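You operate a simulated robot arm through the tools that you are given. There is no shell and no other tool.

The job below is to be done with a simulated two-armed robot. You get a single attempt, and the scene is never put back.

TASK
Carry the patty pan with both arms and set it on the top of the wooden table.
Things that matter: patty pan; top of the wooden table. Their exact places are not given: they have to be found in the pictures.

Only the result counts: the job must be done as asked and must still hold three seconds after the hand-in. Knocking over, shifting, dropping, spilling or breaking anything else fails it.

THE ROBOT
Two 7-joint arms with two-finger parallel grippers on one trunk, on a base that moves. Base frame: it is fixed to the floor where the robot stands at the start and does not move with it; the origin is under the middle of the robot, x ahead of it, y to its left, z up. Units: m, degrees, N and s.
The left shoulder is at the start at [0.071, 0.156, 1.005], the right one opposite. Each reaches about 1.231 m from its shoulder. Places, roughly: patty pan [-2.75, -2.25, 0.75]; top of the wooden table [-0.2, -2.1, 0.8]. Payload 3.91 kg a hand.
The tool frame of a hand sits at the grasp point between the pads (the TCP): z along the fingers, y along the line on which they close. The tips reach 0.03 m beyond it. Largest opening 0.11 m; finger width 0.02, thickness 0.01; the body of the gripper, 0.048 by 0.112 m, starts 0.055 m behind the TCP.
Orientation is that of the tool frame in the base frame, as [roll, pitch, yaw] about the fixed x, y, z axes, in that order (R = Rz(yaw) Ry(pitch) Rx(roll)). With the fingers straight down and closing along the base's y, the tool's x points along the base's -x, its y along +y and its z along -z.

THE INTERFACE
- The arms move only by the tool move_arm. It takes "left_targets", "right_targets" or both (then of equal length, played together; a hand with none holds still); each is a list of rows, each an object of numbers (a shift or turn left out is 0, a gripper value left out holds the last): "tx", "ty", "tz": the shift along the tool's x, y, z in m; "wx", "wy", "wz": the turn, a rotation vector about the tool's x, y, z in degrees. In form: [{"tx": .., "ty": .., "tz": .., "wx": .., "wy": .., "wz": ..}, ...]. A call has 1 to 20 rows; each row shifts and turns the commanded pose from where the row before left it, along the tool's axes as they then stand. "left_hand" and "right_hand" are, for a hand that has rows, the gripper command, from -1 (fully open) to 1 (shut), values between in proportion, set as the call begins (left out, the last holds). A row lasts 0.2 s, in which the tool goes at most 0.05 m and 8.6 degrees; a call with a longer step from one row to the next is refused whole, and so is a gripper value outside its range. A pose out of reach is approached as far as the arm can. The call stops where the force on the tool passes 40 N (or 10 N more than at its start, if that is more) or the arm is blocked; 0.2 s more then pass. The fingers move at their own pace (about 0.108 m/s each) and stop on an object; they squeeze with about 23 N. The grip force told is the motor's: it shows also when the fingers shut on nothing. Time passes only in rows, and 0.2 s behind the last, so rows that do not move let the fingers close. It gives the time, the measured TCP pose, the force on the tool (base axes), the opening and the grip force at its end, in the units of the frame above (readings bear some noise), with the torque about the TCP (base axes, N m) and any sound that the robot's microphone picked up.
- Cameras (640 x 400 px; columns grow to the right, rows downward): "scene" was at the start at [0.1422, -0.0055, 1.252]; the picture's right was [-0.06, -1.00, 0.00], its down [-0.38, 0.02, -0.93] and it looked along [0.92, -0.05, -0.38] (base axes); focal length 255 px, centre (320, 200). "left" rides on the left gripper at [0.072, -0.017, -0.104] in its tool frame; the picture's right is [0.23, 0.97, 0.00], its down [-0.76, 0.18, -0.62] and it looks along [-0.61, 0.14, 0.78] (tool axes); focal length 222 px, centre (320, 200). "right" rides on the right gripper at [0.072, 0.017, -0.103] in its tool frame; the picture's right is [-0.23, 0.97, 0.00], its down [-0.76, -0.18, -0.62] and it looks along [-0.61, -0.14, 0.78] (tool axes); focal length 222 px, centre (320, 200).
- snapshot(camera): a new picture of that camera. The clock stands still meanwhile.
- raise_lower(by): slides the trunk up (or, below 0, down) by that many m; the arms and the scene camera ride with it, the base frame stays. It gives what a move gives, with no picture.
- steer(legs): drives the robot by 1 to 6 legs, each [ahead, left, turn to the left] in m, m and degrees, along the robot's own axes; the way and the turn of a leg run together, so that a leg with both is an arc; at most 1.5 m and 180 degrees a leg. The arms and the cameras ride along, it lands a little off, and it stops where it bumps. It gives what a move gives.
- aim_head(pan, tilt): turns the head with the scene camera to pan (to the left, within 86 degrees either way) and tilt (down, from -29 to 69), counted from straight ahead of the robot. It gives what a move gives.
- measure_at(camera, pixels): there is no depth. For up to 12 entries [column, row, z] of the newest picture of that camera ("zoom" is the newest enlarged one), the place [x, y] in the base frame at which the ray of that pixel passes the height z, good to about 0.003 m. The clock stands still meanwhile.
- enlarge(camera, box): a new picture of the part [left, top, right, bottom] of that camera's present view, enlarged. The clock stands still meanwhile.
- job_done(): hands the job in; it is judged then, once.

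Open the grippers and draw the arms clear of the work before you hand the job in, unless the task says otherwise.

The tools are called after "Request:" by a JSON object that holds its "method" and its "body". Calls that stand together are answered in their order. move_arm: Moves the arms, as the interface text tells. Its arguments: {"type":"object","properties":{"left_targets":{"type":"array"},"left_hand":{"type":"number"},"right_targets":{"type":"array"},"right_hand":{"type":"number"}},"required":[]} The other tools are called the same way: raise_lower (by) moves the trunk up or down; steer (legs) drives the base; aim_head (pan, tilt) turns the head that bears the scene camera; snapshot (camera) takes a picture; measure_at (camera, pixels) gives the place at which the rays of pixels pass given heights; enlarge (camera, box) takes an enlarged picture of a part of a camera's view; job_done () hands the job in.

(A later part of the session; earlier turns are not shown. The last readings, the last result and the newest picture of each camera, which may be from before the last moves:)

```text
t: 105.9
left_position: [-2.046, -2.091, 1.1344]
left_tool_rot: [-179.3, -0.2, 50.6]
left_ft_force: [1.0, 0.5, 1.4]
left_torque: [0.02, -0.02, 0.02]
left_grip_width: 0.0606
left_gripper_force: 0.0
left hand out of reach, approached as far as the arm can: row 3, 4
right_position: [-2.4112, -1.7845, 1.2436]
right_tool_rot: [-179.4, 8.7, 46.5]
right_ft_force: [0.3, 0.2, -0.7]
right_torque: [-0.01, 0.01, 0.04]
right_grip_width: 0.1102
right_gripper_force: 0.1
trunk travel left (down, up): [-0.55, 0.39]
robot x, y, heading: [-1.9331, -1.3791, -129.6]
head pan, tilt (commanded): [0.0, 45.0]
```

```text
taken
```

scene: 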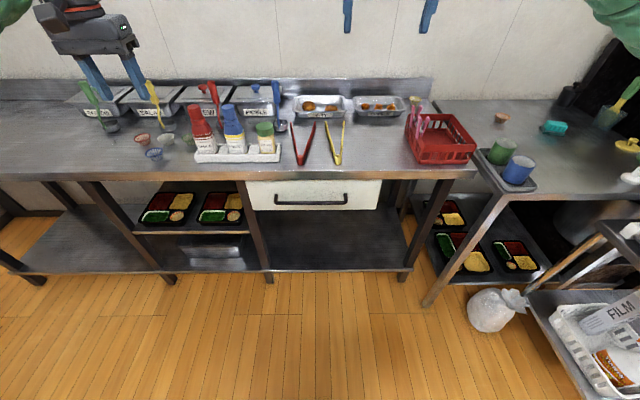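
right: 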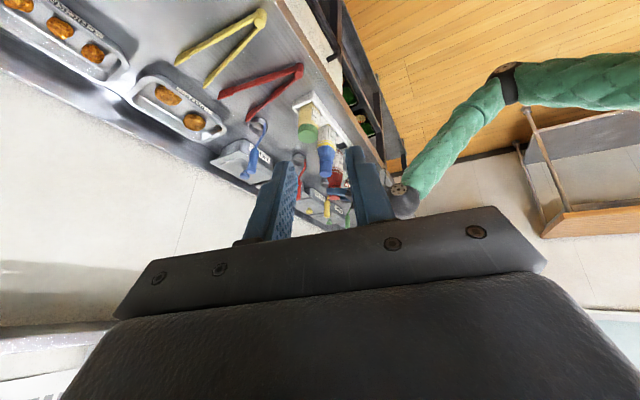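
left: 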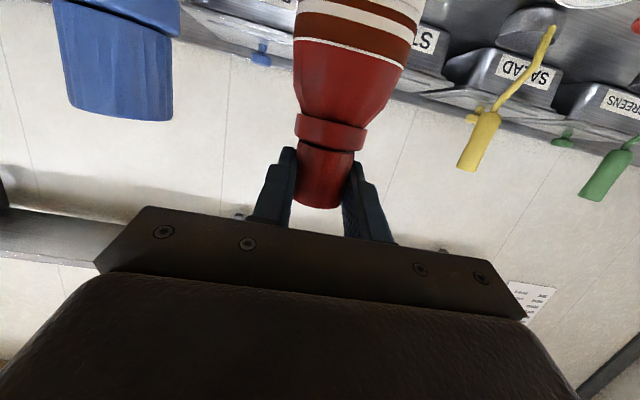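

Both hands are vertical again and the counter is clear to see. I correct the right hand's small yaw/pitch error and raise the trunk to its top so the elbows stay well above the bottles.

Request:
{"method": "move_arm", "body": {"right_targets": [{"wy": 4.4}, {"wy": 4.3}, {"wz": -4.3}, {"wz": 0}], "left_targets": [{"tz": 0}, {"tz": 0}, {"tz": 0}, {"tz": 0}], "left_hand": 0.38, "right_hand": 0.38}}

Request:
{"method": "raise_lower", "body": {"by": 0.38}}

Request:
{"method": "snapshot", "body": {"camera": "scene"}}

```text
t: 106.9
left_position: [-2.047, -2.0909, 1.1343]
left_tool_rot: [-179.4, -0.1, 50.4]
left_ft_force: [0.0, -0.4, -0.2]
left_torque: [0.03, -0.01, 0.02]
left_grip_width: 0.0338
left_gripper_force: 0.0
right_position: [-2.4116, -1.7847, 1.2453]
right_tool_rot: [-179.5, -0.1, 50.8]
right_ft_force: [-0.1, 0.4, -0.5]
right_torque: [0.02, 0.02, -0.02]
right_grip_width: 0.0341
right_gripper_force: 0.1
trunk travel left (down, up): [-0.55, 0.39]
robot x, y, heading: [-1.9352, -1.3799, -129.5]
head pan, tilt (commanded): [0.0, 45.0]
```

```text
t: 110.6
left_position: [-2.0472, -2.0917, 1.5139]
left_tool_rot: [-179.4, 0.0, 50.5]
left_ft_force: [0.2, 0.3, 1.0]
left_torque: [-0.02, -0.01, -0.02]
left_grip_width: 0.0342
left_gripper_force: 0.0
right_position: [-2.4119, -1.7844, 1.6249]
right_tool_rot: [-179.4, 0.1, 50.8]
right_ft_force: [-0.3, 0.6, 0.4]
right_torque: [0.01, -0.01, -0.03]
right_grip_width: 0.0341
right_gripper_force: 0.0
trunk travel left (down, up): [-0.93, 0.01]
robot x, y, heading: [-1.9355, -1.3733, -129.8]
head pan, tilt (commanded): [0.0, 45.0]
```

```text
taken
```

scene: 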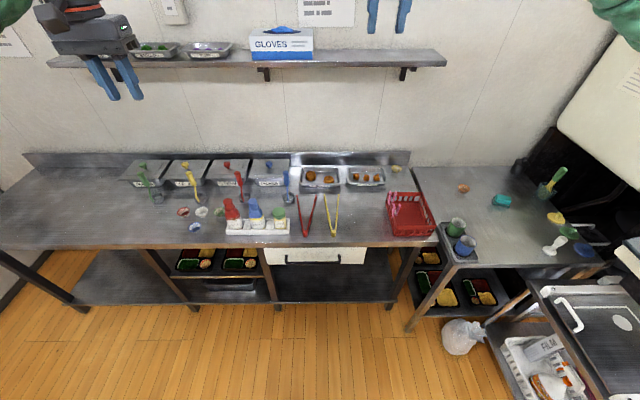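

The view from the top is good and everything stands. I lower both hands to z≈1.12 here, still in front of the counter, and check where the elbows go.

Request:
{"method": "move_arm", "body": {"left_targets": [{"tz": 0.04}, {"tz": 0.04}, {"tz": 0.04}, {"tz": 0.04}, {"tz": 0.04}, {"tz": 0.04}, {"tz": 0.04}, {"tz": 0.04}, {"tz": 0.04}, {"tz": 0.034}, {"tz": 0}, {"tz": 0}, {"tz": 0}, {"tz": 0}], "right_targets": [{"tz": 0.04}, {"tz": 0.04}, {"tz": 0.04}, {"tz": 0.04}, {"tz": 0.04}, {"tz": 0.04}, {"tz": 0.04}, {"tz": 0.04}, {"tz": 0.04}, {"tz": 0.04}, {"tz": 0.04}, {"tz": 0.04}, {"tz": 0.025}, {"tz": 0}]}}

Request:
{"method": "snapshot", "body": {"camera": "scene"}}

```text
t: 113.6
left_position: [-2.0491, -2.0915, 1.1211]
left_tool_rot: [-179.3, 0.0, 50.5]
left_ft_force: [-0.6, 0.7, 0.1]
left_torque: [-0.01, -0.02, -0.01]
left_grip_width: 0.0341
left_gripper_force: 0.0
right_position: [-2.4166, -1.7837, 1.1193]
right_tool_rot: [-179.4, 0.0, 50.8]
right_ft_force: [-0.8, 0.7, 0.6]
right_torque: [0.02, 0.02, 0.01]
right_grip_width: 0.0341
right_gripper_force: 0.0
trunk travel left (down, up): [-0.93, 0.01]
robot x, y, heading: [-1.9374, -1.3761, -129.8]
head pan, tilt (commanded): [0.0, 45.0]
```

```text
taken
```

scene: 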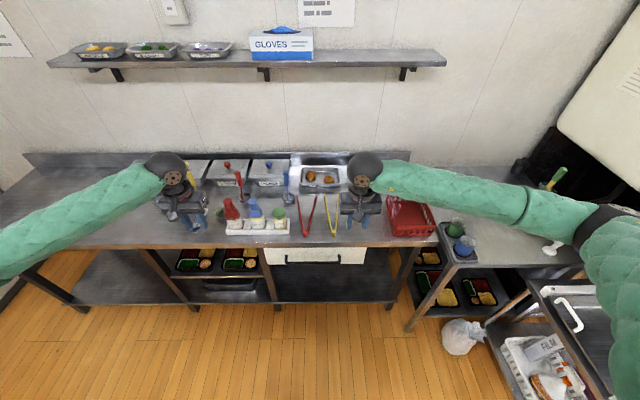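

The elbows now stay out wide and high. I move the left hand right to d≈0.50 while still in front of the counter, then drive ahead.

Request:
{"method": "move_arm", "body": {"left_targets": [{"ty": -0.039}, {"ty": -0.039}, {"ty": -0.039}, {"ty": -0.039}, {"ty": -0.039}, {"ty": -0.039}, {"ty": 0}]}}

Request:
{"method": "snapshot", "body": {"camera": "scene"}}

```text
t: 115.2
left_position: [-2.2299, -1.9411, 1.1225]
left_tool_rot: [-179.4, 0.0, 50.6]
left_ft_force: [-1.2, -0.4, -0.4]
left_torque: [-0.02, 0.05, 0.0]
left_grip_width: 0.0345
left_gripper_force: 0.1
right_position: [-2.4158, -1.7824, 1.1205]
right_tool_rot: [-179.4, 0.1, 50.7]
right_ft_force: [-0.4, -1.0, 0.5]
right_torque: [0.02, -0.03, 0.0]
right_grip_width: 0.0342
right_gripper_force: 0.0
trunk travel left (down, up): [-0.93, 0.01]
robot x, y, heading: [-1.9354, -1.3788, -129.9]
head pan, tilt (commanded): [0.0, 45.0]
```

```text
taken
```

scene: 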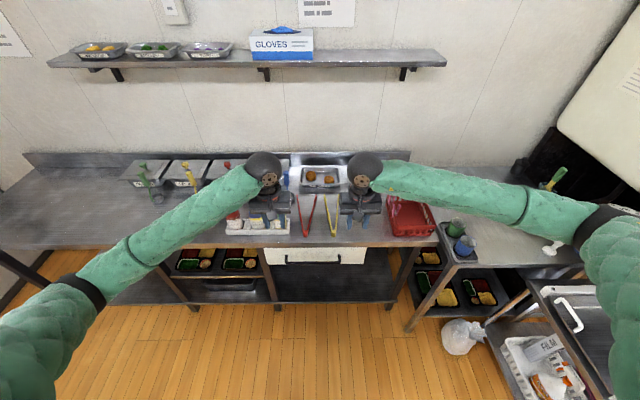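

Left elbow is at about z 1.27 and right 1.40, both comfortably above everything. I drive 0.34 m ahead to the earlier grasp distance.

Request:
{"method": "steer", "body": {"legs": [[0.34, 0, 0]]}}

Request:
{"method": "snapshot", "body": {"camera": "scene"}}

```text
t: 117.4
left_position: [-2.4564, -2.2088, 1.1233]
left_tool_rot: [-179.4, 0.0, 50.3]
left_ft_force: [0.3, -0.2, -0.6]
left_torque: [0.02, -0.01, 0.03]
left_grip_width: 0.034
left_gripper_force: 0.1
right_position: [-2.6422, -2.0489, 1.1208]
right_tool_rot: [-179.5, -0.1, 50.7]
right_ft_force: [-0.5, -0.7, 0.1]
right_torque: [-0.01, 0.01, 0.0]
right_grip_width: 0.0342
right_gripper_force: 0.1
trunk travel left (down, up): [-0.93, 0.01]
robot x, y, heading: [-2.1601, -1.6468, -130.0]
head pan, tilt (commanded): [0.0, 45.0]
```

```text
taken
```

scene: 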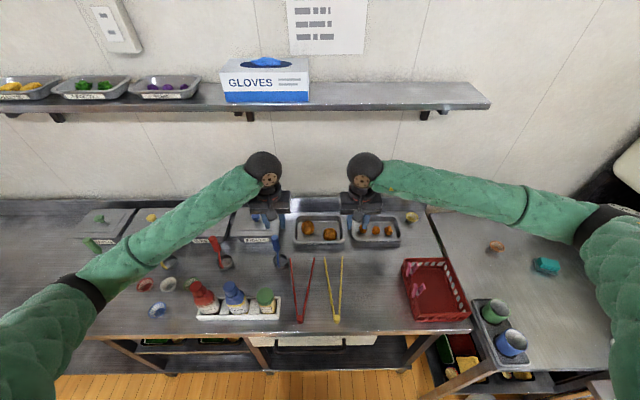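

The pan is visible at (318,230) between the hands. I zoom to re-measure the pan, chicken tray and ladle positions from here.

Request:
{"method": "enlarge", "body": {"camera": "scene", "box": [262, 200, 390, 280]}}

```text
5.00 times, centred on (326, 240) of scene
```

zoom: 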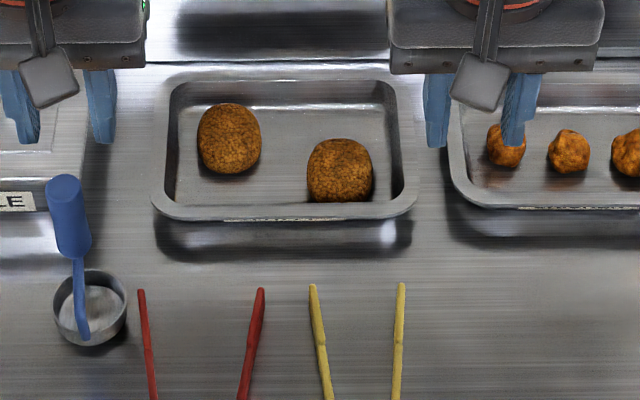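

Request:
{"method": "measure_at", "body": {"camera": "zoom", "pixels": [[158, 150, 0.858], [411, 150, 0.858], [174, 150, 0.858], [396, 150, 0.858], [448, 150, 0.858], [285, 221, 0.858], [285, 72, 0.858], [198, 140, 0.845], [232, 172, 0.84], [371, 170, 0.845], [340, 140, 0.85], [62, 185, 0.975]]}}

```text
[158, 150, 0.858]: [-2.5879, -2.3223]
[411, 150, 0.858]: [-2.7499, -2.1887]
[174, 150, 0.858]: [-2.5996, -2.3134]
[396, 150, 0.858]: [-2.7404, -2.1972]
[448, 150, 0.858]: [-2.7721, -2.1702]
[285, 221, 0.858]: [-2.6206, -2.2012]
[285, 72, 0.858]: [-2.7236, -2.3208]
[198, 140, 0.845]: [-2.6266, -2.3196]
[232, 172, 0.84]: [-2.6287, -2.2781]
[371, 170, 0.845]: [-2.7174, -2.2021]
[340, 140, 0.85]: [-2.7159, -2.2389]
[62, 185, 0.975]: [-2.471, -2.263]
```

The pan is where it was (rim d≈0.534–0.750, n -3.520..-3.362). I lower the hands to z≈1.07 and move them over the two pan ends.

Request:
{"method": "move_arm", "body": {"left_targets": [{"tz": 0.03, "wz": -0.5}, {"tz": 0.023}, {"tx": -0.0252, "ty": -0.006}, {"tx": -0.0252, "ty": -0.006}, {"tx": -0.0252, "ty": -0.006}, {"tx": -0.0252, "ty": -0.006}, {"tx": -0.0252, "ty": -0.006}, {"tx": -0.0252, "ty": -0.006}, {"tz": 0}], "right_targets": [{"tz": 0.03}, {"tz": 0.02}, {"tx": -0.0357, "ty": 0.0025}, {"tx": -0.0357, "ty": 0.0025}, {"tx": -0.0357, "ty": 0.0025}, {"tx": -0.0357, "ty": 0.0025}, {"tx": -0.0357, "ty": 0.0025}, {"tx": -0.0357, "ty": 0.0025}, {"tz": 0}]}}

Request:
{"method": "snapshot", "body": {"camera": "scene"}}

```text
t: 119.4
left_position: [-2.58, -2.2995, 1.0673]
left_tool_rot: [-179.4, 0.1, 50.7]
left_ft_force: [0.0, 1.0, 0.0]
left_torque: [-0.03, 0.01, 0.01]
left_grip_width: 0.0341
left_gripper_force: 0.0
right_position: [-2.7695, -2.2218, 1.0723]
right_tool_rot: [-179.4, 0.0, 50.6]
right_ft_force: [0.1, 0.0, 0.3]
right_torque: [0.0, -0.02, 0.01]
right_grip_width: 0.0341
right_gripper_force: 0.1
trunk travel left (down, up): [-0.93, 0.01]
robot x, y, heading: [-2.1632, -1.6478, -130.0]
head pan, tilt (commanded): [0.0, 45.0]
```

```text
taken
```

scene: 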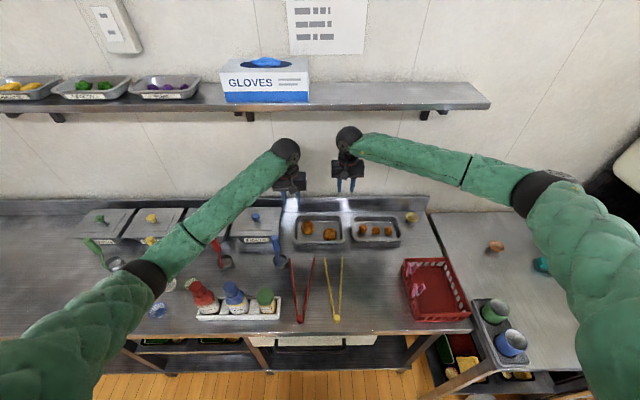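

The left elbow is at z≈1.22, well above the bottles. I trim the positions and descend to z≈0.97, then check the elbow.

Request:
{"method": "move_arm", "body": {"left_targets": [{"tx": -0.002, "ty": 0.002, "tz": 0.03}, {"tz": 0.035}, {"tz": 0.032}, {"tz": 0}], "right_targets": [{"ty": 0.004, "tz": 0.03}, {"tz": 0.035}, {"tz": 0.037}, {"tz": 0}]}}

Request:
{"method": "snapshot", "body": {"camera": "scene"}}

```text
t: 120.4
left_position: [-2.5814, -2.3028, 0.9713]
left_tool_rot: [-179.4, 0.0, 50.8]
left_ft_force: [-0.2, 0.1, 0.6]
left_torque: [-0.01, -0.03, 0.01]
left_grip_width: 0.0341
left_gripper_force: 0.1
right_position: [-2.7638, -2.2263, 0.9669]
right_tool_rot: [-179.4, 0.0, 50.6]
right_ft_force: [0.5, -0.2, -0.2]
right_torque: [0.0, -0.03, 0.01]
right_grip_width: 0.0338
right_gripper_force: 0.0
trunk travel left (down, up): [-0.93, 0.01]
robot x, y, heading: [-2.1563, -1.6471, -130.0]
head pan, tilt (commanded): [0.0, 45.0]
```

```text
taken
```

scene: 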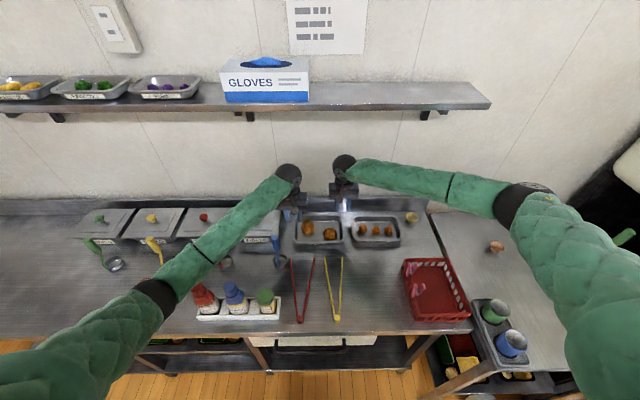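

No lag and no contact; left elbow at z≈1.195, above the sauce bottle (≈0.99). I descend to z≈0.90 and check again.

Request:
{"method": "move_arm", "body": {"left_targets": [{"tz": 0.035}, {"tz": 0.035}, {"tz": 0}], "right_targets": [{"tz": 0.035}, {"tz": 0.032}, {"tz": 0}]}}

Request:
{"method": "snapshot", "body": {"camera": "scene"}}

Request:
{"method": "enlarge", "body": {"camera": "right", "box": [210, 110, 402, 230]}}

Request:
{"method": "measure_at", "body": {"camera": "zoom", "pixels": [[212, 180, 0.87], [268, 172, 0.87], [452, 130, 0.87], [500, 120, 0.87]]}}

Request:
{"method": "enlarge", "body": {"camera": "left", "box": [210, 110, 402, 230]}}

```text
t: 121.2
left_position: [-2.5846, -2.3014, 0.9002]
left_tool_rot: [-179.4, 0.0, 50.8]
left_ft_force: [0.0, -0.9, 0.3]
left_torque: [0.01, 0.01, 0.03]
left_grip_width: 0.034
left_gripper_force: 0.0
right_position: [-2.764, -2.2249, 0.9014]
right_tool_rot: [-179.4, 0.0, 50.5]
right_ft_force: [0.0, 0.0, 0.4]
right_torque: [0.02, 0.01, 0.0]
right_grip_width: 0.0341
right_gripper_force: 0.0
trunk travel left (down, up): [-0.93, 0.01]
robot x, y, heading: [-2.1565, -1.6462, -130.2]
head pan, tilt (commanded): [0.0, 45.0]
```

```text
taken
```

scene: 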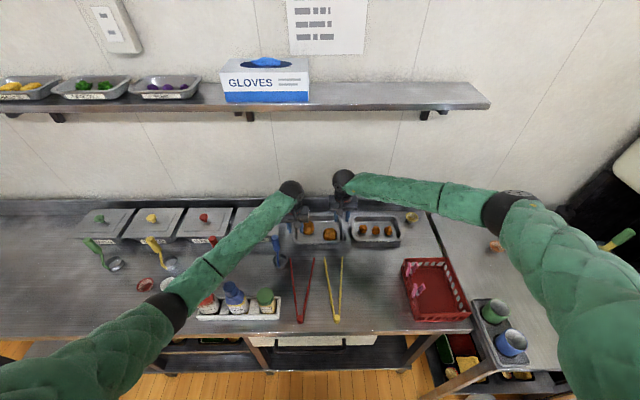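

```text
3.33 times, centred on (306, 170) of right
```

zoom: 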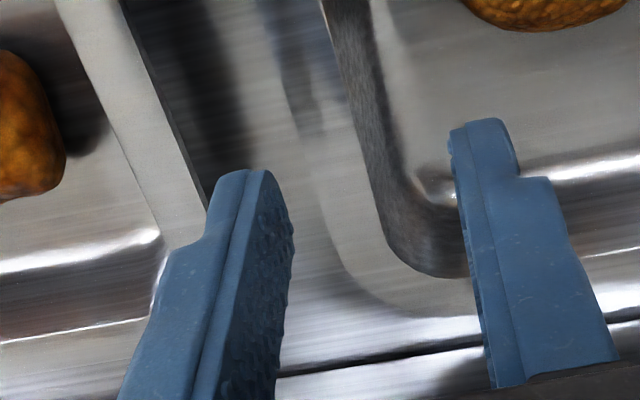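

```text
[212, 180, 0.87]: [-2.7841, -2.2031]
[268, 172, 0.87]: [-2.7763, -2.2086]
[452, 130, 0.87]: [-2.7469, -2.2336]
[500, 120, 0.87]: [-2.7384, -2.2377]
```

```text
3.33 times, centred on (306, 170) of left
```

zoom: 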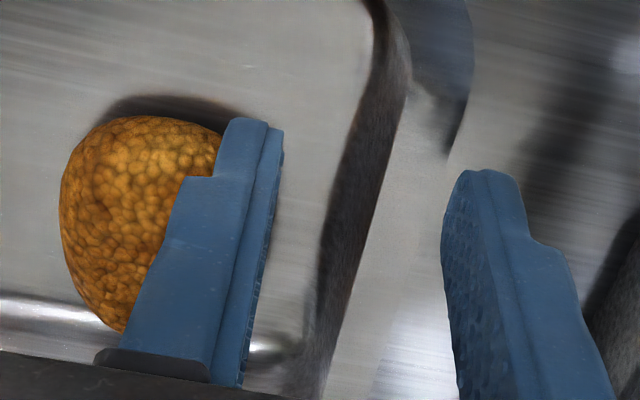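

Both hands straddle the end walls; the left elbow stays ~0.1 m above the sauce cap. I measure finger tips against the rim in the left zoom.

Request:
{"method": "measure_at", "body": {"camera": "zoom", "pixels": [[228, 122, 0.87], [282, 130, 0.87], [460, 175, 0.87], [515, 180, 0.87], [405, 80, 0.858], [470, 95, 0.858], [445, 155, 0.858], [365, 250, 0.858], [395, 290, 0.858], [345, 330, 0.858]]}}

Request:
{"method": "enlarge", "body": {"camera": "right", "box": [210, 110, 402, 230]}}

Request:
{"method": "measure_at", "body": {"camera": "zoom", "pixels": [[150, 80, 0.858], [205, 190, 0.858], [265, 40, 0.858], [310, 165, 0.858], [345, 80, 0.858], [375, 190, 0.858]]}}

```text
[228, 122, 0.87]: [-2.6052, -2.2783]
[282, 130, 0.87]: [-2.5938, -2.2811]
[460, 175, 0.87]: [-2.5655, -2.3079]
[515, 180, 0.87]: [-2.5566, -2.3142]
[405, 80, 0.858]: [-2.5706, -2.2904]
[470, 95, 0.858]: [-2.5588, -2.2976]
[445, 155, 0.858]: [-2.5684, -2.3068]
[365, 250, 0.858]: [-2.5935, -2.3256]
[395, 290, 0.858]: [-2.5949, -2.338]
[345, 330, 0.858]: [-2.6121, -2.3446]
```

```text
3.33 times, centred on (306, 170) of right
```

zoom: 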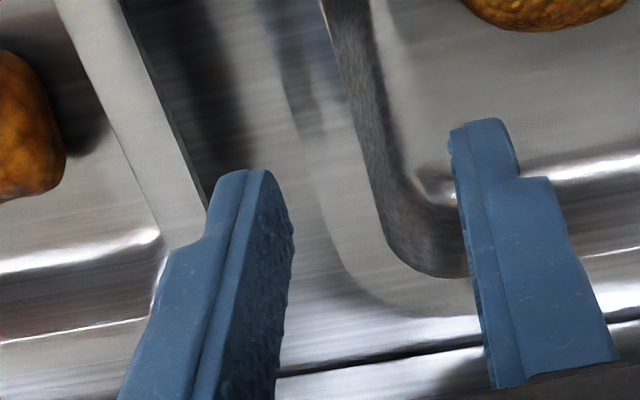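

```text
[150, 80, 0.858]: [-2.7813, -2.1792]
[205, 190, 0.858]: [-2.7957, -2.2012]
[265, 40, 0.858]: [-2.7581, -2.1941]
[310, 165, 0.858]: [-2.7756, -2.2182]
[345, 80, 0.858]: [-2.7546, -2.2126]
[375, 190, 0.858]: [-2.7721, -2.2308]
```

Right clearances are fine (5 mm to the pan rim, 9 mm to the chicken tray); the left outer finger is only 3 mm from the rim, so I shift the left hand 5 mm left, then descend to z≈0.874.

Request:
{"method": "move_arm", "body": {"left_targets": [{"ty": 0.005}, {"tz": 0.01}, {"tz": 0.01}, {"tz": 0.006}, {"tz": 0}], "right_targets": [{"tz": 0}, {"tz": 0.01}, {"tz": 0.01}, {"tz": 0.007}, {"tz": 0}]}}

Request:
{"method": "enlarge", "body": {"camera": "right", "box": [210, 110, 402, 230]}}

Request:
{"method": "enlarge", "body": {"camera": "left", "box": [210, 110, 402, 230]}}

Request:
{"method": "snapshot", "body": {"camera": "scene"}}

```text
t: 122.4
left_position: [-2.5773, -2.3052, 0.8763]
left_tool_rot: [-179.4, 0.0, 50.8]
left_ft_force: [-0.4, 1.2, -0.4]
left_torque: [-0.02, 0.01, 0.03]
left_grip_width: 0.0342
left_gripper_force: 0.1
right_position: [-2.7668, -2.2245, 0.8742]
right_tool_rot: [-179.4, 0.0, 50.6]
right_ft_force: [-0.2, 0.0, -0.5]
right_torque: [-0.01, 0.02, -0.03]
right_grip_width: 0.0338
right_gripper_force: 0.0
trunk travel left (down, up): [-0.93, 0.01]
robot x, y, heading: [-2.1613, -1.6452, -130.1]
head pan, tilt (commanded): [0.0, 45.0]
```

```text
3.33 times, centred on (306, 170) of right
```

zoom: 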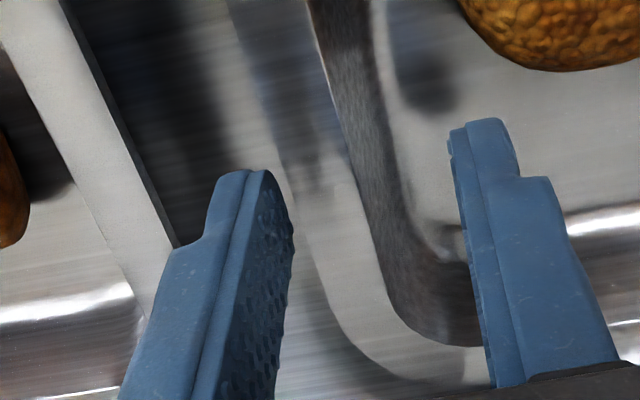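

```text
3.33 times, centred on (306, 170) of left
```

zoom: 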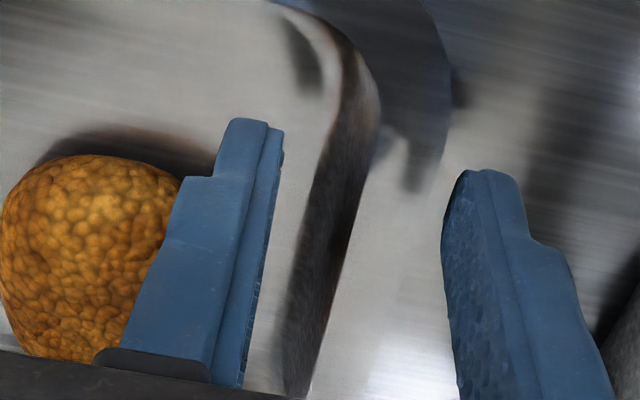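

```text
taken
```

scene: 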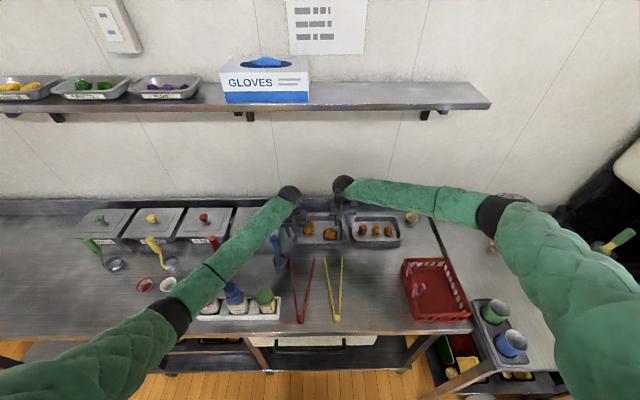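

Both hands are in place at z≈0.875 without contact. I close both grippers on the end rims.

Request:
{"method": "move_arm", "body": {"left_targets": [{"tz": 0}, {"tz": 0}, {"tz": 0}, {"tz": 0}], "right_targets": [{"tz": 0}, {"tz": 0}, {"tz": 0}, {"tz": 0}], "left_hand": 1, "right_hand": 1}}

Request:
{"method": "enlarge", "body": {"camera": "right", "box": [210, 110, 402, 230]}}

Request:
{"method": "enlarge", "body": {"camera": "left", "box": [210, 110, 402, 230]}}

Request:
{"method": "enlarge", "body": {"camera": "scene", "box": [262, 170, 422, 270]}}

```text
t: 123.1
left_position: [-2.5761, -2.308, 0.8754]
left_tool_rot: [-179.7, -0.1, 51.0]
left_ft_force: [0.9, -0.5, 1.0]
left_torque: [0.14, -0.03, 0.0]
left_grip_width: 0.015
left_gripper_force: 22.9
right_position: [-2.7717, -2.2225, 0.8753]
right_tool_rot: [-179.0, 0.0, 50.3]
right_ft_force: [0.0, 1.8, 2.5]
right_torque: [0.07, -0.19, 0.38]
right_grip_width: 0.0152
right_gripper_force: 22.6
trunk travel left (down, up): [-0.93, 0.01]
robot x, y, heading: [-2.1554, -1.6444, -129.9]
head pan, tilt (commanded): [0.0, 45.0]
stopped in row 3 (left hand): the force on the tool passed its limit at 42 N (the readings are from after the stop); the commanded pose is now the measured one
```

```text
3.33 times, centred on (306, 170) of right
```

zoom: 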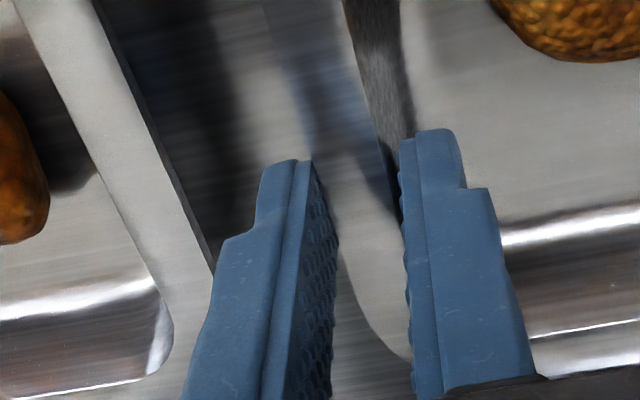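

```text
3.33 times, centred on (306, 170) of left
```

zoom: 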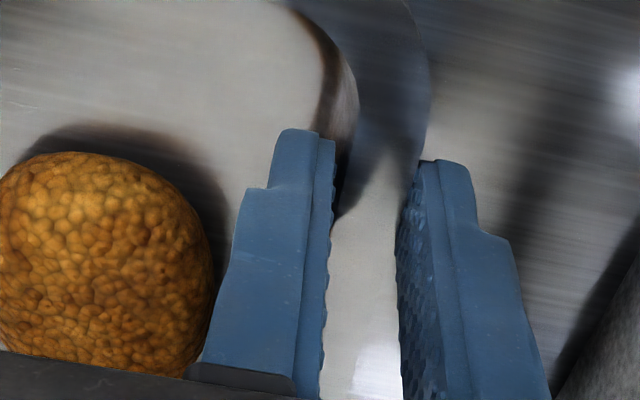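

```text
4.00 times, centred on (342, 220) of scene
```

zoom: 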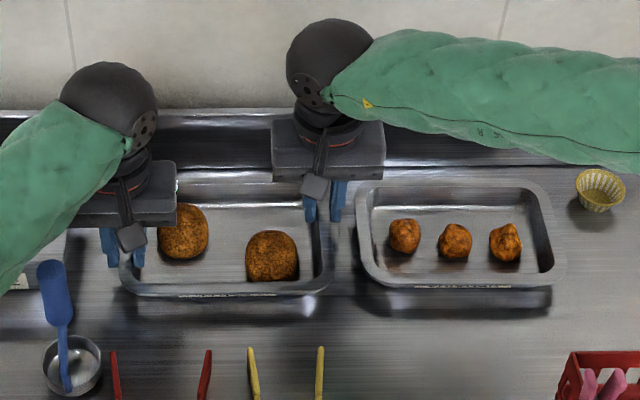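

Both grippers hold the rims (15 mm, 23 N each) with small residual forces. I lift 20 mm together and check.

Request:
{"method": "move_arm", "body": {"left_targets": [{"tz": -0.01}, {"tz": -0.01}, {"tz": 0}], "right_targets": [{"tz": -0.01}, {"tz": -0.01}, {"tz": 0}]}}

Request:
{"method": "enlarge", "body": {"camera": "scene", "box": [262, 170, 422, 270]}}

```text
t: 123.9
left_position: [-2.5762, -2.3084, 0.8941]
left_tool_rot: [-179.7, -0.1, 51.0]
left_ft_force: [5.4, -4.3, -2.9]
left_torque: [0.05, 0.08, 0.02]
left_grip_width: 0.0151
left_gripper_force: 22.9
right_position: [-2.7715, -2.2225, 0.893]
right_tool_rot: [-179.0, 0.0, 50.3]
right_ft_force: [-5.0, 4.2, -2.4]
right_torque: [-0.04, 0.02, 0.34]
right_grip_width: 0.0154
right_gripper_force: 23.0
trunk travel left (down, up): [-0.93, 0.01]
robot x, y, heading: [-2.1573, -1.6459, -130.1]
head pan, tilt (commanded): [0.0, 45.0]
```

```text
4.00 times, centred on (342, 220) of scene
```

zoom: 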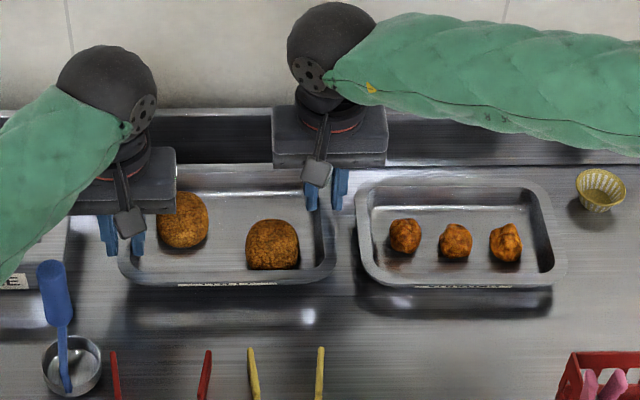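

The pan is off the counter, level, about 2.5 N per hand. I lift on to z≈1.06 in small synchronous steps.

Request:
{"method": "move_arm", "body": {"left_targets": [{"tz": -0.02}, {"tz": -0.02}, {"tz": -0.02}, {"tz": -0.02}, {"tz": -0.02}, {"tz": -0.02}, {"tz": -0.02}, {"tz": -0.02}, {"tz": 0}], "right_targets": [{"tz": -0.02}, {"tz": -0.02}, {"tz": -0.02}, {"tz": -0.02}, {"tz": -0.02}, {"tz": -0.02}, {"tz": -0.02}, {"tz": -0.02}, {"tz": 0}]}}

Request:
{"method": "snapshot", "body": {"camera": "scene"}}

```text
t: 126.1
left_position: [-2.5765, -2.3111, 1.0526]
left_tool_rot: [-179.8, -0.2, 51.1]
left_ft_force: [2.5, 0.8, -2.3]
left_torque: [-0.01, 0.12, -0.24]
left_grip_width: 0.0149
left_gripper_force: 23.0
right_position: [-2.7709, -2.2236, 1.0534]
right_tool_rot: [-179.0, 0.1, 50.2]
right_ft_force: [-1.6, 1.1, -2.0]
right_torque: [0.0, -0.13, 0.22]
right_grip_width: 0.0151
right_gripper_force: 22.9
trunk travel left (down, up): [-0.93, 0.01]
robot x, y, heading: [-2.1539, -1.6429, -130.0]
head pan, tilt (commanded): [0.0, 45.0]
stopped in row 9 (left hand): the force on the tool passed its limit at 41 N (the readings are from after the stop); the commanded pose is now the measured one
```

```text
taken
```

scene: 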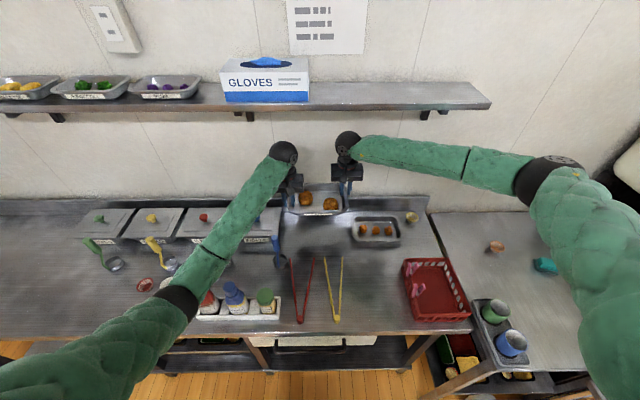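

The pan is held at z≈1.05, with the load relieved after a squeeze spike. Both elbows and the pan clear everything behind, so I back straight away from the counter by 0.46 m.

Request:
{"method": "steer", "body": {"legs": [[-0.46, 0, 0]]}}

Request:
{"method": "snapshot", "body": {"camera": "scene"}}

```text
t: 128.9
left_position: [-2.2765, -1.9604, 1.0533]
left_tool_rot: [-179.8, -0.2, 51.3]
left_ft_force: [7.2, -2.9, -2.6]
left_torque: [0.07, -0.05, -0.25]
left_grip_width: 0.015
left_gripper_force: 23.5
right_position: [-2.4726, -1.8716, 1.0542]
right_tool_rot: [-179.0, 0.1, 50.3]
right_ft_force: [-6.9, 2.8, -2.8]
right_torque: [-0.04, 0.03, 0.16]
right_grip_width: 0.015
right_gripper_force: 23.0
trunk travel left (down, up): [-0.93, 0.01]
robot x, y, heading: [-1.8615, -1.2918, -130.1]
head pan, tilt (commanded): [0.0, 45.0]
```

```text
taken
```

scene: 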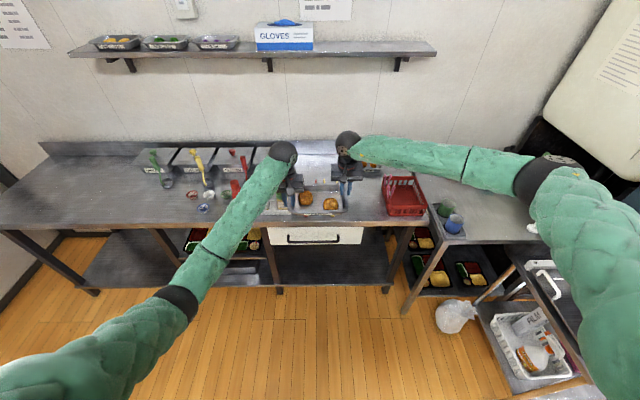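

The pan with both patties is safely held in front of the counter. I turn left 90° in place (in three parts) to face the wooden table.

Request:
{"method": "steer", "body": {"legs": [[0, 0, 30], [0, 0, 30], [0, 0, 30]]}}

Request:
{"method": "snapshot", "body": {"camera": "scene"}}

```text
t: 133.7
left_position: [-1.1996, -1.7115, 1.0539]
left_tool_rot: [-179.7, -0.2, 140.6]
left_ft_force: [0.3, 2.8, -2.3]
left_torque: [-0.08, 0.12, -0.32]
left_grip_width: 0.0146
left_gripper_force: 23.1
right_position: [-1.2898, -1.9068, 1.0544]
right_tool_rot: [-179.0, 0.0, 139.8]
right_ft_force: [-0.6, -2.5, -1.6]
right_torque: [0.15, -0.08, 0.14]
right_grip_width: 0.015
right_gripper_force: 22.8
trunk travel left (down, up): [-0.93, 0.01]
robot x, y, heading: [-1.863, -1.2929, -40.5]
head pan, tilt (commanded): [0.0, 45.0]
```

```text
taken
```

scene: 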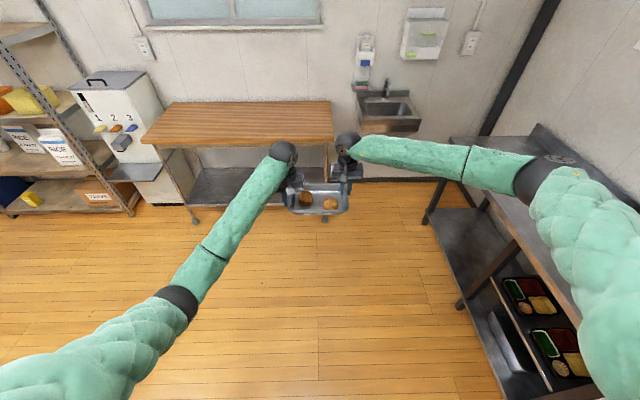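

The wooden table is ahead-left, front edge from about (143,142) to (335,139). I measure its corners at z≈0.84 and its legs' feet.

Request:
{"method": "measure_at", "body": {"camera": "scene", "pixels": [[142, 140, 0.84], [334, 136, 0.84], [168, 102, 0.84], [330, 100, 0.84], [196, 222, 0.0], [325, 219, 0.0], [142, 140, 0.86], [334, 136, 0.86], [425, 222, 0.0], [460, 305, 0.0]]}}

Request:
{"method": "enlarge", "body": {"camera": "scene", "box": [120, 80, 360, 230]}}

```text
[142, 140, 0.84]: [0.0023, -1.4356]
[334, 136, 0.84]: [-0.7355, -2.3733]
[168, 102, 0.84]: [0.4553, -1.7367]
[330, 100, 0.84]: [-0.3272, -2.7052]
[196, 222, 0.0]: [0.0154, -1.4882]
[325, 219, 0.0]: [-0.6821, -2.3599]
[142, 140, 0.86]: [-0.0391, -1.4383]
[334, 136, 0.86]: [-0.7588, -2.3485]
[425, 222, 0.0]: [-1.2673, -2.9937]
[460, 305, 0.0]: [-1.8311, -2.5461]
```

```text
2.67 times, centred on (240, 155) of scene
```

zoom: 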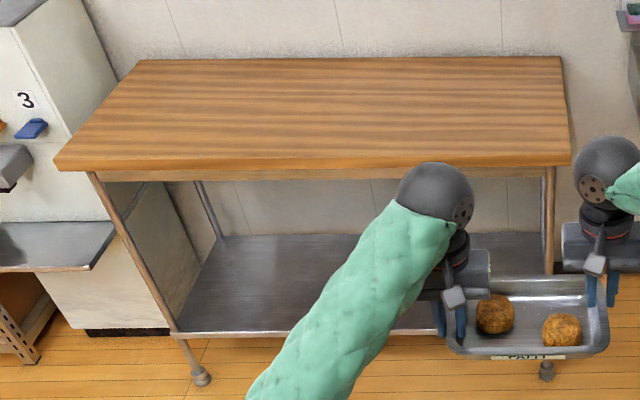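

The table top is empty, about 1.19 × 0.53 m, front edge near d≈-0.92. I drive diagonally to stand in front of its middle, with the pan (bottom ≈1.0 m) staying above the top.

Request:
{"method": "steer", "body": {"legs": [[0.35, 0.246, 0], [0.35, 0.246, 2], [0.2, 0, 0]]}}

Request:
{"method": "snapshot", "body": {"camera": "scene"}}

```text
t: 139.7
left_position: [-0.1971, -1.9038, 1.0539]
left_tool_rot: [-179.7, -0.1, 141.6]
left_ft_force: [0.6, 1.6, -2.0]
left_torque: [-0.15, 0.1, -0.28]
left_grip_width: 0.0149
left_gripper_force: 22.4
right_position: [-0.2838, -2.0992, 1.0547]
right_tool_rot: [-179.0, 0.2, 140.7]
right_ft_force: [-0.8, -0.8, -1.9]
right_torque: [0.14, -0.07, 0.19]
right_grip_width: 0.0148
right_gripper_force: 23.3
trunk travel left (down, up): [-0.93, 0.01]
robot x, y, heading: [-0.8663, -1.4911, -39.7]
head pan, tilt (commanded): [0.0, 45.0]
```

```text
taken
```

scene: 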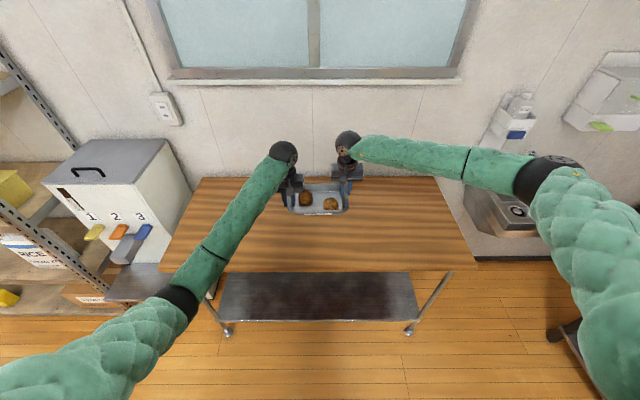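

The pan hovers over the table top, its centre about 0.16 m inside the front edge. I move 0.1 m further ahead so it lands near the middle.

Request:
{"method": "steer", "body": {"legs": [[0.1, 0, 0]]}}

Request:
{"method": "snapshot", "body": {"camera": "scene"}}

Request:
{"method": "measure_at", "body": {"camera": "scene", "pixels": [[320, 300, 0.82], [320, 300, 0.84], [320, 300, 0.86], [200, 180, 0.84], [440, 180, 0.84]]}}

```text
t: 140.8
left_position: [-0.1254, -1.9657, 1.0562]
left_tool_rot: [-179.9, -0.1, 141.5]
left_ft_force: [-0.3, 1.0, -2.7]
left_torque: [-0.16, 0.05, -0.22]
left_grip_width: 0.0148
left_gripper_force: 22.9
right_position: [-0.2113, -2.1624, 1.0557]
right_tool_rot: [-178.9, 0.3, 140.6]
right_ft_force: [-0.9, 0.4, -0.5]
right_torque: [0.26, -0.07, 0.29]
right_grip_width: 0.0149
right_gripper_force: 22.5
trunk travel left (down, up): [-0.93, 0.01]
robot x, y, heading: [-0.7912, -1.5595, -39.7]
head pan, tilt (commanded): [0.0, 45.0]
```

```text
taken
```

scene: 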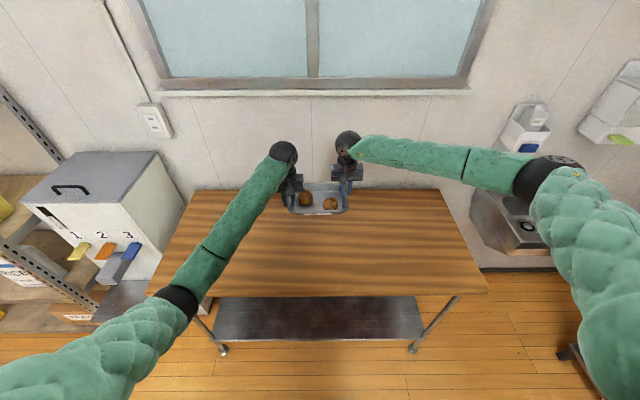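

```text
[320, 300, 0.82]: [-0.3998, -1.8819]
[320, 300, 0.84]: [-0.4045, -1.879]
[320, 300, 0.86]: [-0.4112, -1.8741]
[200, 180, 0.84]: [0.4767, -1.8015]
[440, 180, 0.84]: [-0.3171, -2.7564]
```

The pan is centred over the table. I lower both hands together by 0.12 m in small steps.

Request:
{"method": "move_arm", "body": {"left_targets": [{"tz": 0.02}, {"tz": 0.02}, {"tz": 0.02}, {"tz": 0.02}, {"tz": 0.02}, {"tz": 0.02}, {"tz": 0}], "right_targets": [{"tz": 0.02}, {"tz": 0.02}, {"tz": 0.02}, {"tz": 0.02}, {"tz": 0.02}, {"tz": 0.02}, {"tz": 0}]}}

Request:
{"method": "enlarge", "body": {"camera": "scene", "box": [240, 150, 400, 250]}}

```text
t: 142.4
left_position: [-0.1276, -1.9659, 0.9332]
left_tool_rot: [-179.7, -0.1, 141.5]
left_ft_force: [-12.5, -26.5, -1.7]
left_torque: [-0.68, 0.6, -0.25]
left_grip_width: 0.015
left_gripper_force: 23.0
right_position: [-0.2124, -2.1627, 0.9355]
right_tool_rot: [-179.0, 0.1, 140.8]
right_ft_force: [12.3, 28.0, -2.8]
right_torque: [0.7, -0.61, 0.14]
right_grip_width: 0.015
right_gripper_force: 22.7
trunk travel left (down, up): [-0.93, 0.01]
robot x, y, heading: [-0.7926, -1.5545, -39.5]
head pan, tilt (commanded): [0.0, 45.0]
```

```text
4.00 times, centred on (320, 200) of scene
```

zoom: 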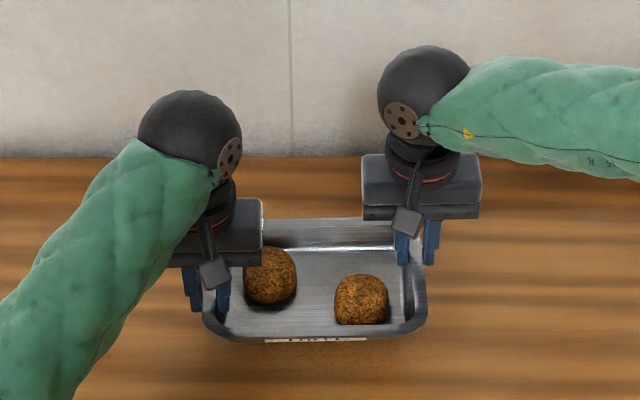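

The hands pull apart with about 28 N of internal tension. I relieve it by moving them 1.5 mm toward each other before lowering further.

Request:
{"method": "move_arm", "body": {"left_targets": [{"ty": -0.0013}, {"ty": 0}], "right_targets": [{"ty": 0.0013}, {"ty": 0}]}}

```text
t: 143.0
left_position: [-0.1258, -1.9685, 0.9328]
left_tool_rot: [-179.7, -0.1, 141.5]
left_ft_force: [-7.2, -17.2, -1.8]
left_torque: [-0.77, 0.12, -0.21]
left_grip_width: 0.015
left_gripper_force: 23.1
right_position: [-0.2123, -2.1637, 0.9359]
right_tool_rot: [-178.8, 0.0, 140.6]
right_ft_force: [7.5, 17.3, -2.5]
right_torque: [0.73, -0.1, 0.22]
right_grip_width: 0.0148
right_gripper_force: 22.9
trunk travel left (down, up): [-0.93, 0.01]
robot x, y, heading: [-0.7936, -1.5554, -39.3]
head pan, tilt (commanded): [0.0, 45.0]
```

Tension dropped to ~19 N; I relieve 1.5 mm more each and lower 10 mm.

Request:
{"method": "move_arm", "body": {"left_targets": [{"ty": -0.0015}, {"tz": 0.005}, {"tz": 0.005}, {"tz": 0}], "right_targets": [{"ty": 0.0015}, {"tz": 0.005}, {"tz": 0.005}, {"tz": 0}]}}

```text
t: 144.0
left_position: [-0.1244, -1.9687, 0.9223]
left_tool_rot: [-180.0, -0.2, 141.7]
left_ft_force: [5.9, 12.7, -1.9]
left_torque: [0.21, 0.0, -0.18]
left_grip_width: 0.015
left_gripper_force: 23.0
right_position: [-0.2103, -2.1644, 0.9229]
right_tool_rot: [-178.9, 0.0, 140.5]
right_ft_force: [-6.2, -12.7, -2.5]
right_torque: [-0.16, -0.02, 0.37]
right_grip_width: 0.0149
right_gripper_force: 23.2
trunk travel left (down, up): [-0.93, 0.01]
robot x, y, heading: [-0.7955, -1.5562, -40.0]
head pan, tilt (commanded): [0.0, 45.0]
```

Internal force is now small. I lower 10 mm more and watch for contact with the table.

Request:
{"method": "move_arm", "body": {"left_targets": [{"tz": 0.005}, {"tz": 0.005}, {"tz": 0}], "right_targets": [{"tz": 0.005}, {"tz": 0.005}, {"tz": 0}]}}

Request:
{"method": "enlarge", "body": {"camera": "scene", "box": [256, 170, 384, 250]}}

```text
t: 144.8
left_position: [-0.1247, -1.9681, 0.9133]
left_tool_rot: [-179.9, -0.2, 141.5]
left_ft_force: [11.6, 25.9, -1.7]
left_torque: [0.67, -0.06, -0.28]
left_grip_width: 0.0152
left_gripper_force: 22.8
right_position: [-0.2109, -2.1644, 0.9135]
right_tool_rot: [-178.9, 0.0, 140.6]
right_ft_force: [-10.5, -26.0, -1.9]
right_torque: [-0.6, 0.04, 0.25]
right_grip_width: 0.0151
right_gripper_force: 23.4
trunk travel left (down, up): [-0.93, 0.01]
robot x, y, heading: [-0.7908, -1.5585, -40.0]
head pan, tilt (commanded): [0.0, 45.0]
```

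```text
5.00 times, centred on (320, 210) of scene
```

zoom: 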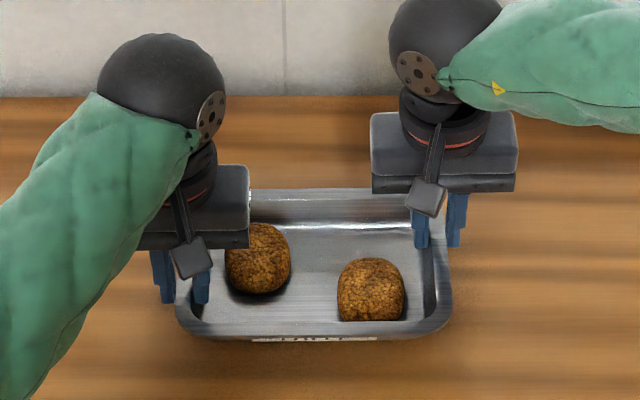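

Compression has grown to 28 N; I spread the hands 1.3 mm each and lower 6 mm more.

Request:
{"method": "move_arm", "body": {"left_targets": [{"ty": 0.0014}, {"tz": 0.003}, {"tz": 0.003}, {"tz": 0}], "right_targets": [{"ty": -0.0014}, {"tz": 0.003}, {"tz": 0.003}, {"tz": 0}]}}

```text
t: 145.8
left_position: [-0.1244, -1.9688, 0.9064]
left_tool_rot: [-179.8, -0.2, 141.5]
left_ft_force: [12.7, 25.4, -1.8]
left_torque: [0.48, -0.34, -0.07]
left_grip_width: 0.0149
left_gripper_force: 22.9
right_position: [-0.2105, -2.1641, 0.9089]
right_tool_rot: [-179.0, 0.0, 140.6]
right_ft_force: [-12.5, -26.0, -1.0]
right_torque: [-0.45, 0.36, 0.37]
right_grip_width: 0.0148
right_gripper_force: 23.8
trunk travel left (down, up): [-0.93, 0.01]
robot x, y, heading: [-0.7935, -1.5579, -39.7]
head pan, tilt (commanded): [0.0, 45.0]
```

I relieve the compression a bit more before continuing.

Request:
{"method": "move_arm", "body": {"left_targets": [{"ty": 0.002}, {"tz": 0}], "right_targets": [{"ty": -0.002}, {"tz": 0}]}}

Request:
{"method": "move_arm", "body": {"left_targets": [{"tz": 0.003}, {"tz": 0.003}, {"tz": 0}], "right_targets": [{"tz": 0.003}, {"tz": 0.003}, {"tz": 0}]}}

```text
t: 146.4
left_position: [-0.1247, -1.9682, 0.9073]
left_tool_rot: [-179.7, -0.1, 141.3]
left_ft_force: [3.0, 9.2, -2.1]
left_torque: [0.44, 0.4, -0.26]
left_grip_width: 0.0147
left_gripper_force: 23.4
right_position: [-0.2116, -2.1642, 0.9089]
right_tool_rot: [-179.1, 0.0, 140.6]
right_ft_force: [-3.5, -9.6, -2.3]
right_torque: [-0.39, -0.41, 0.03]
right_grip_width: 0.0151
right_gripper_force: 22.8
trunk travel left (down, up): [-0.93, 0.01]
robot x, y, heading: [-0.7886, -1.5561, -39.6]
head pan, tilt (commanded): [0.0, 45.0]
```

```text
t: 147.2
left_position: [-0.1249, -1.9674, 0.9042]
left_tool_rot: [-179.7, 0.2, 141.4]
left_ft_force: [-0.5, -15.4, 17.2]
left_torque: [-0.68, 0.11, -0.25]
left_grip_width: 0.0154
left_gripper_force: 22.2
right_position: [-0.2119, -2.1637, 0.906]
right_tool_rot: [-179.1, 0.1, 140.7]
right_ft_force: [6.9, 7.7, 9.3]
right_torque: [0.83, 0.21, 0.08]
right_grip_width: 0.015
right_gripper_force: 23.4
trunk travel left (down, up): [-0.93, 0.01]
robot x, y, heading: [-0.7896, -1.5589, -39.7]
head pan, tilt (commanded): [0.0, 45.0]
```

The pan has touched down on the table (up-forces 17 N and 9 N at z≈0.905). I ease the pressure by about 1.5 mm and check.

Request:
{"method": "move_arm", "body": {"left_targets": [{"tz": -0.0018}, {"tz": 0}], "right_targets": [{"tz": -0.001}, {"tz": 0}]}}

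Request:
{"method": "enlarge", "body": {"camera": "scene", "box": [256, 170, 384, 250]}}

```text
t: 147.8
left_position: [-0.1254, -1.9675, 0.9029]
left_tool_rot: [-179.7, -0.1, 141.3]
left_ft_force: [-10.2, -26.2, 0.3]
left_torque: [-1.07, 0.16, -0.23]
left_grip_width: 0.015
left_gripper_force: 22.9
right_position: [-0.2116, -2.1633, 0.9052]
right_tool_rot: [-179.2, 0.1, 140.8]
right_ft_force: [10.4, 18.9, 13.4]
right_torque: [0.68, -0.42, 0.05]
right_grip_width: 0.015
right_gripper_force: 23.1
trunk travel left (down, up): [-0.93, 0.01]
robot x, y, heading: [-0.7922, -1.5548, -39.4]
head pan, tilt (commanded): [0.0, 45.0]
```

```text
5.00 times, centred on (320, 210) of scene
```

zoom: 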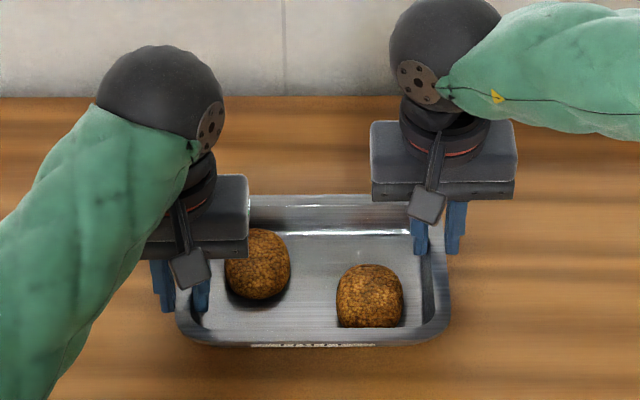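

The pan rests on the table; some pull-apart tension (28 N) remains. I relieve it before opening.

Request:
{"method": "move_arm", "body": {"left_targets": [{"ty": -0.0017}, {"tz": 0}], "right_targets": [{"ty": 0.0015, "tz": -0.0005}, {"tz": 0}]}}

```text
t: 148.4
left_position: [-0.125, -1.9674, 0.9033]
left_tool_rot: [-179.8, -0.1, 141.5]
left_ft_force: [-10.4, -18.7, -2.4]
left_torque: [-0.47, 0.53, -0.31]
left_grip_width: 0.0151
left_gripper_force: 23.0
right_position: [-0.2121, -2.1629, 0.9068]
right_tool_rot: [-179.0, 0.2, 140.6]
right_ft_force: [6.1, 16.4, 17.2]
right_torque: [0.81, -0.09, 0.14]
right_grip_width: 0.015
right_gripper_force: 22.8
trunk travel left (down, up): [-0.93, 0.01]
robot x, y, heading: [-0.7936, -1.5591, -39.8]
head pan, tilt (commanded): [0.0, 45.0]
```

The right end presses while the left end still hangs slightly. I lower the left 2 mm and raise the right 1 mm, and bring the hands 1 mm closer.

Request:
{"method": "move_arm", "body": {"left_targets": [{"tz": 0.002, "ty": -0.001}, {"tz": 0}], "right_targets": [{"tz": -0.0012, "ty": 0.001}, {"tz": 0}]}}

```text
t: 149.0
left_position: [-0.1255, -1.9672, 0.9044]
left_tool_rot: [-179.8, -0.1, 141.5]
left_ft_force: [-10.1, -0.7, 18.5]
left_torque: [-0.17, 0.52, -0.42]
left_grip_width: 0.0153
left_gripper_force: 23.0
right_position: [-0.2122, -2.1637, 0.9062]
right_tool_rot: [-178.9, 0.1, 140.6]
right_ft_force: [5.1, 4.2, -1.8]
right_torque: [0.03, -0.48, -0.08]
right_grip_width: 0.0148
right_gripper_force: 23.3
trunk travel left (down, up): [-0.93, 0.01]
robot x, y, heading: [-0.7954, -1.5537, -39.8]
head pan, tilt (commanded): [0.0, 45.0]
```

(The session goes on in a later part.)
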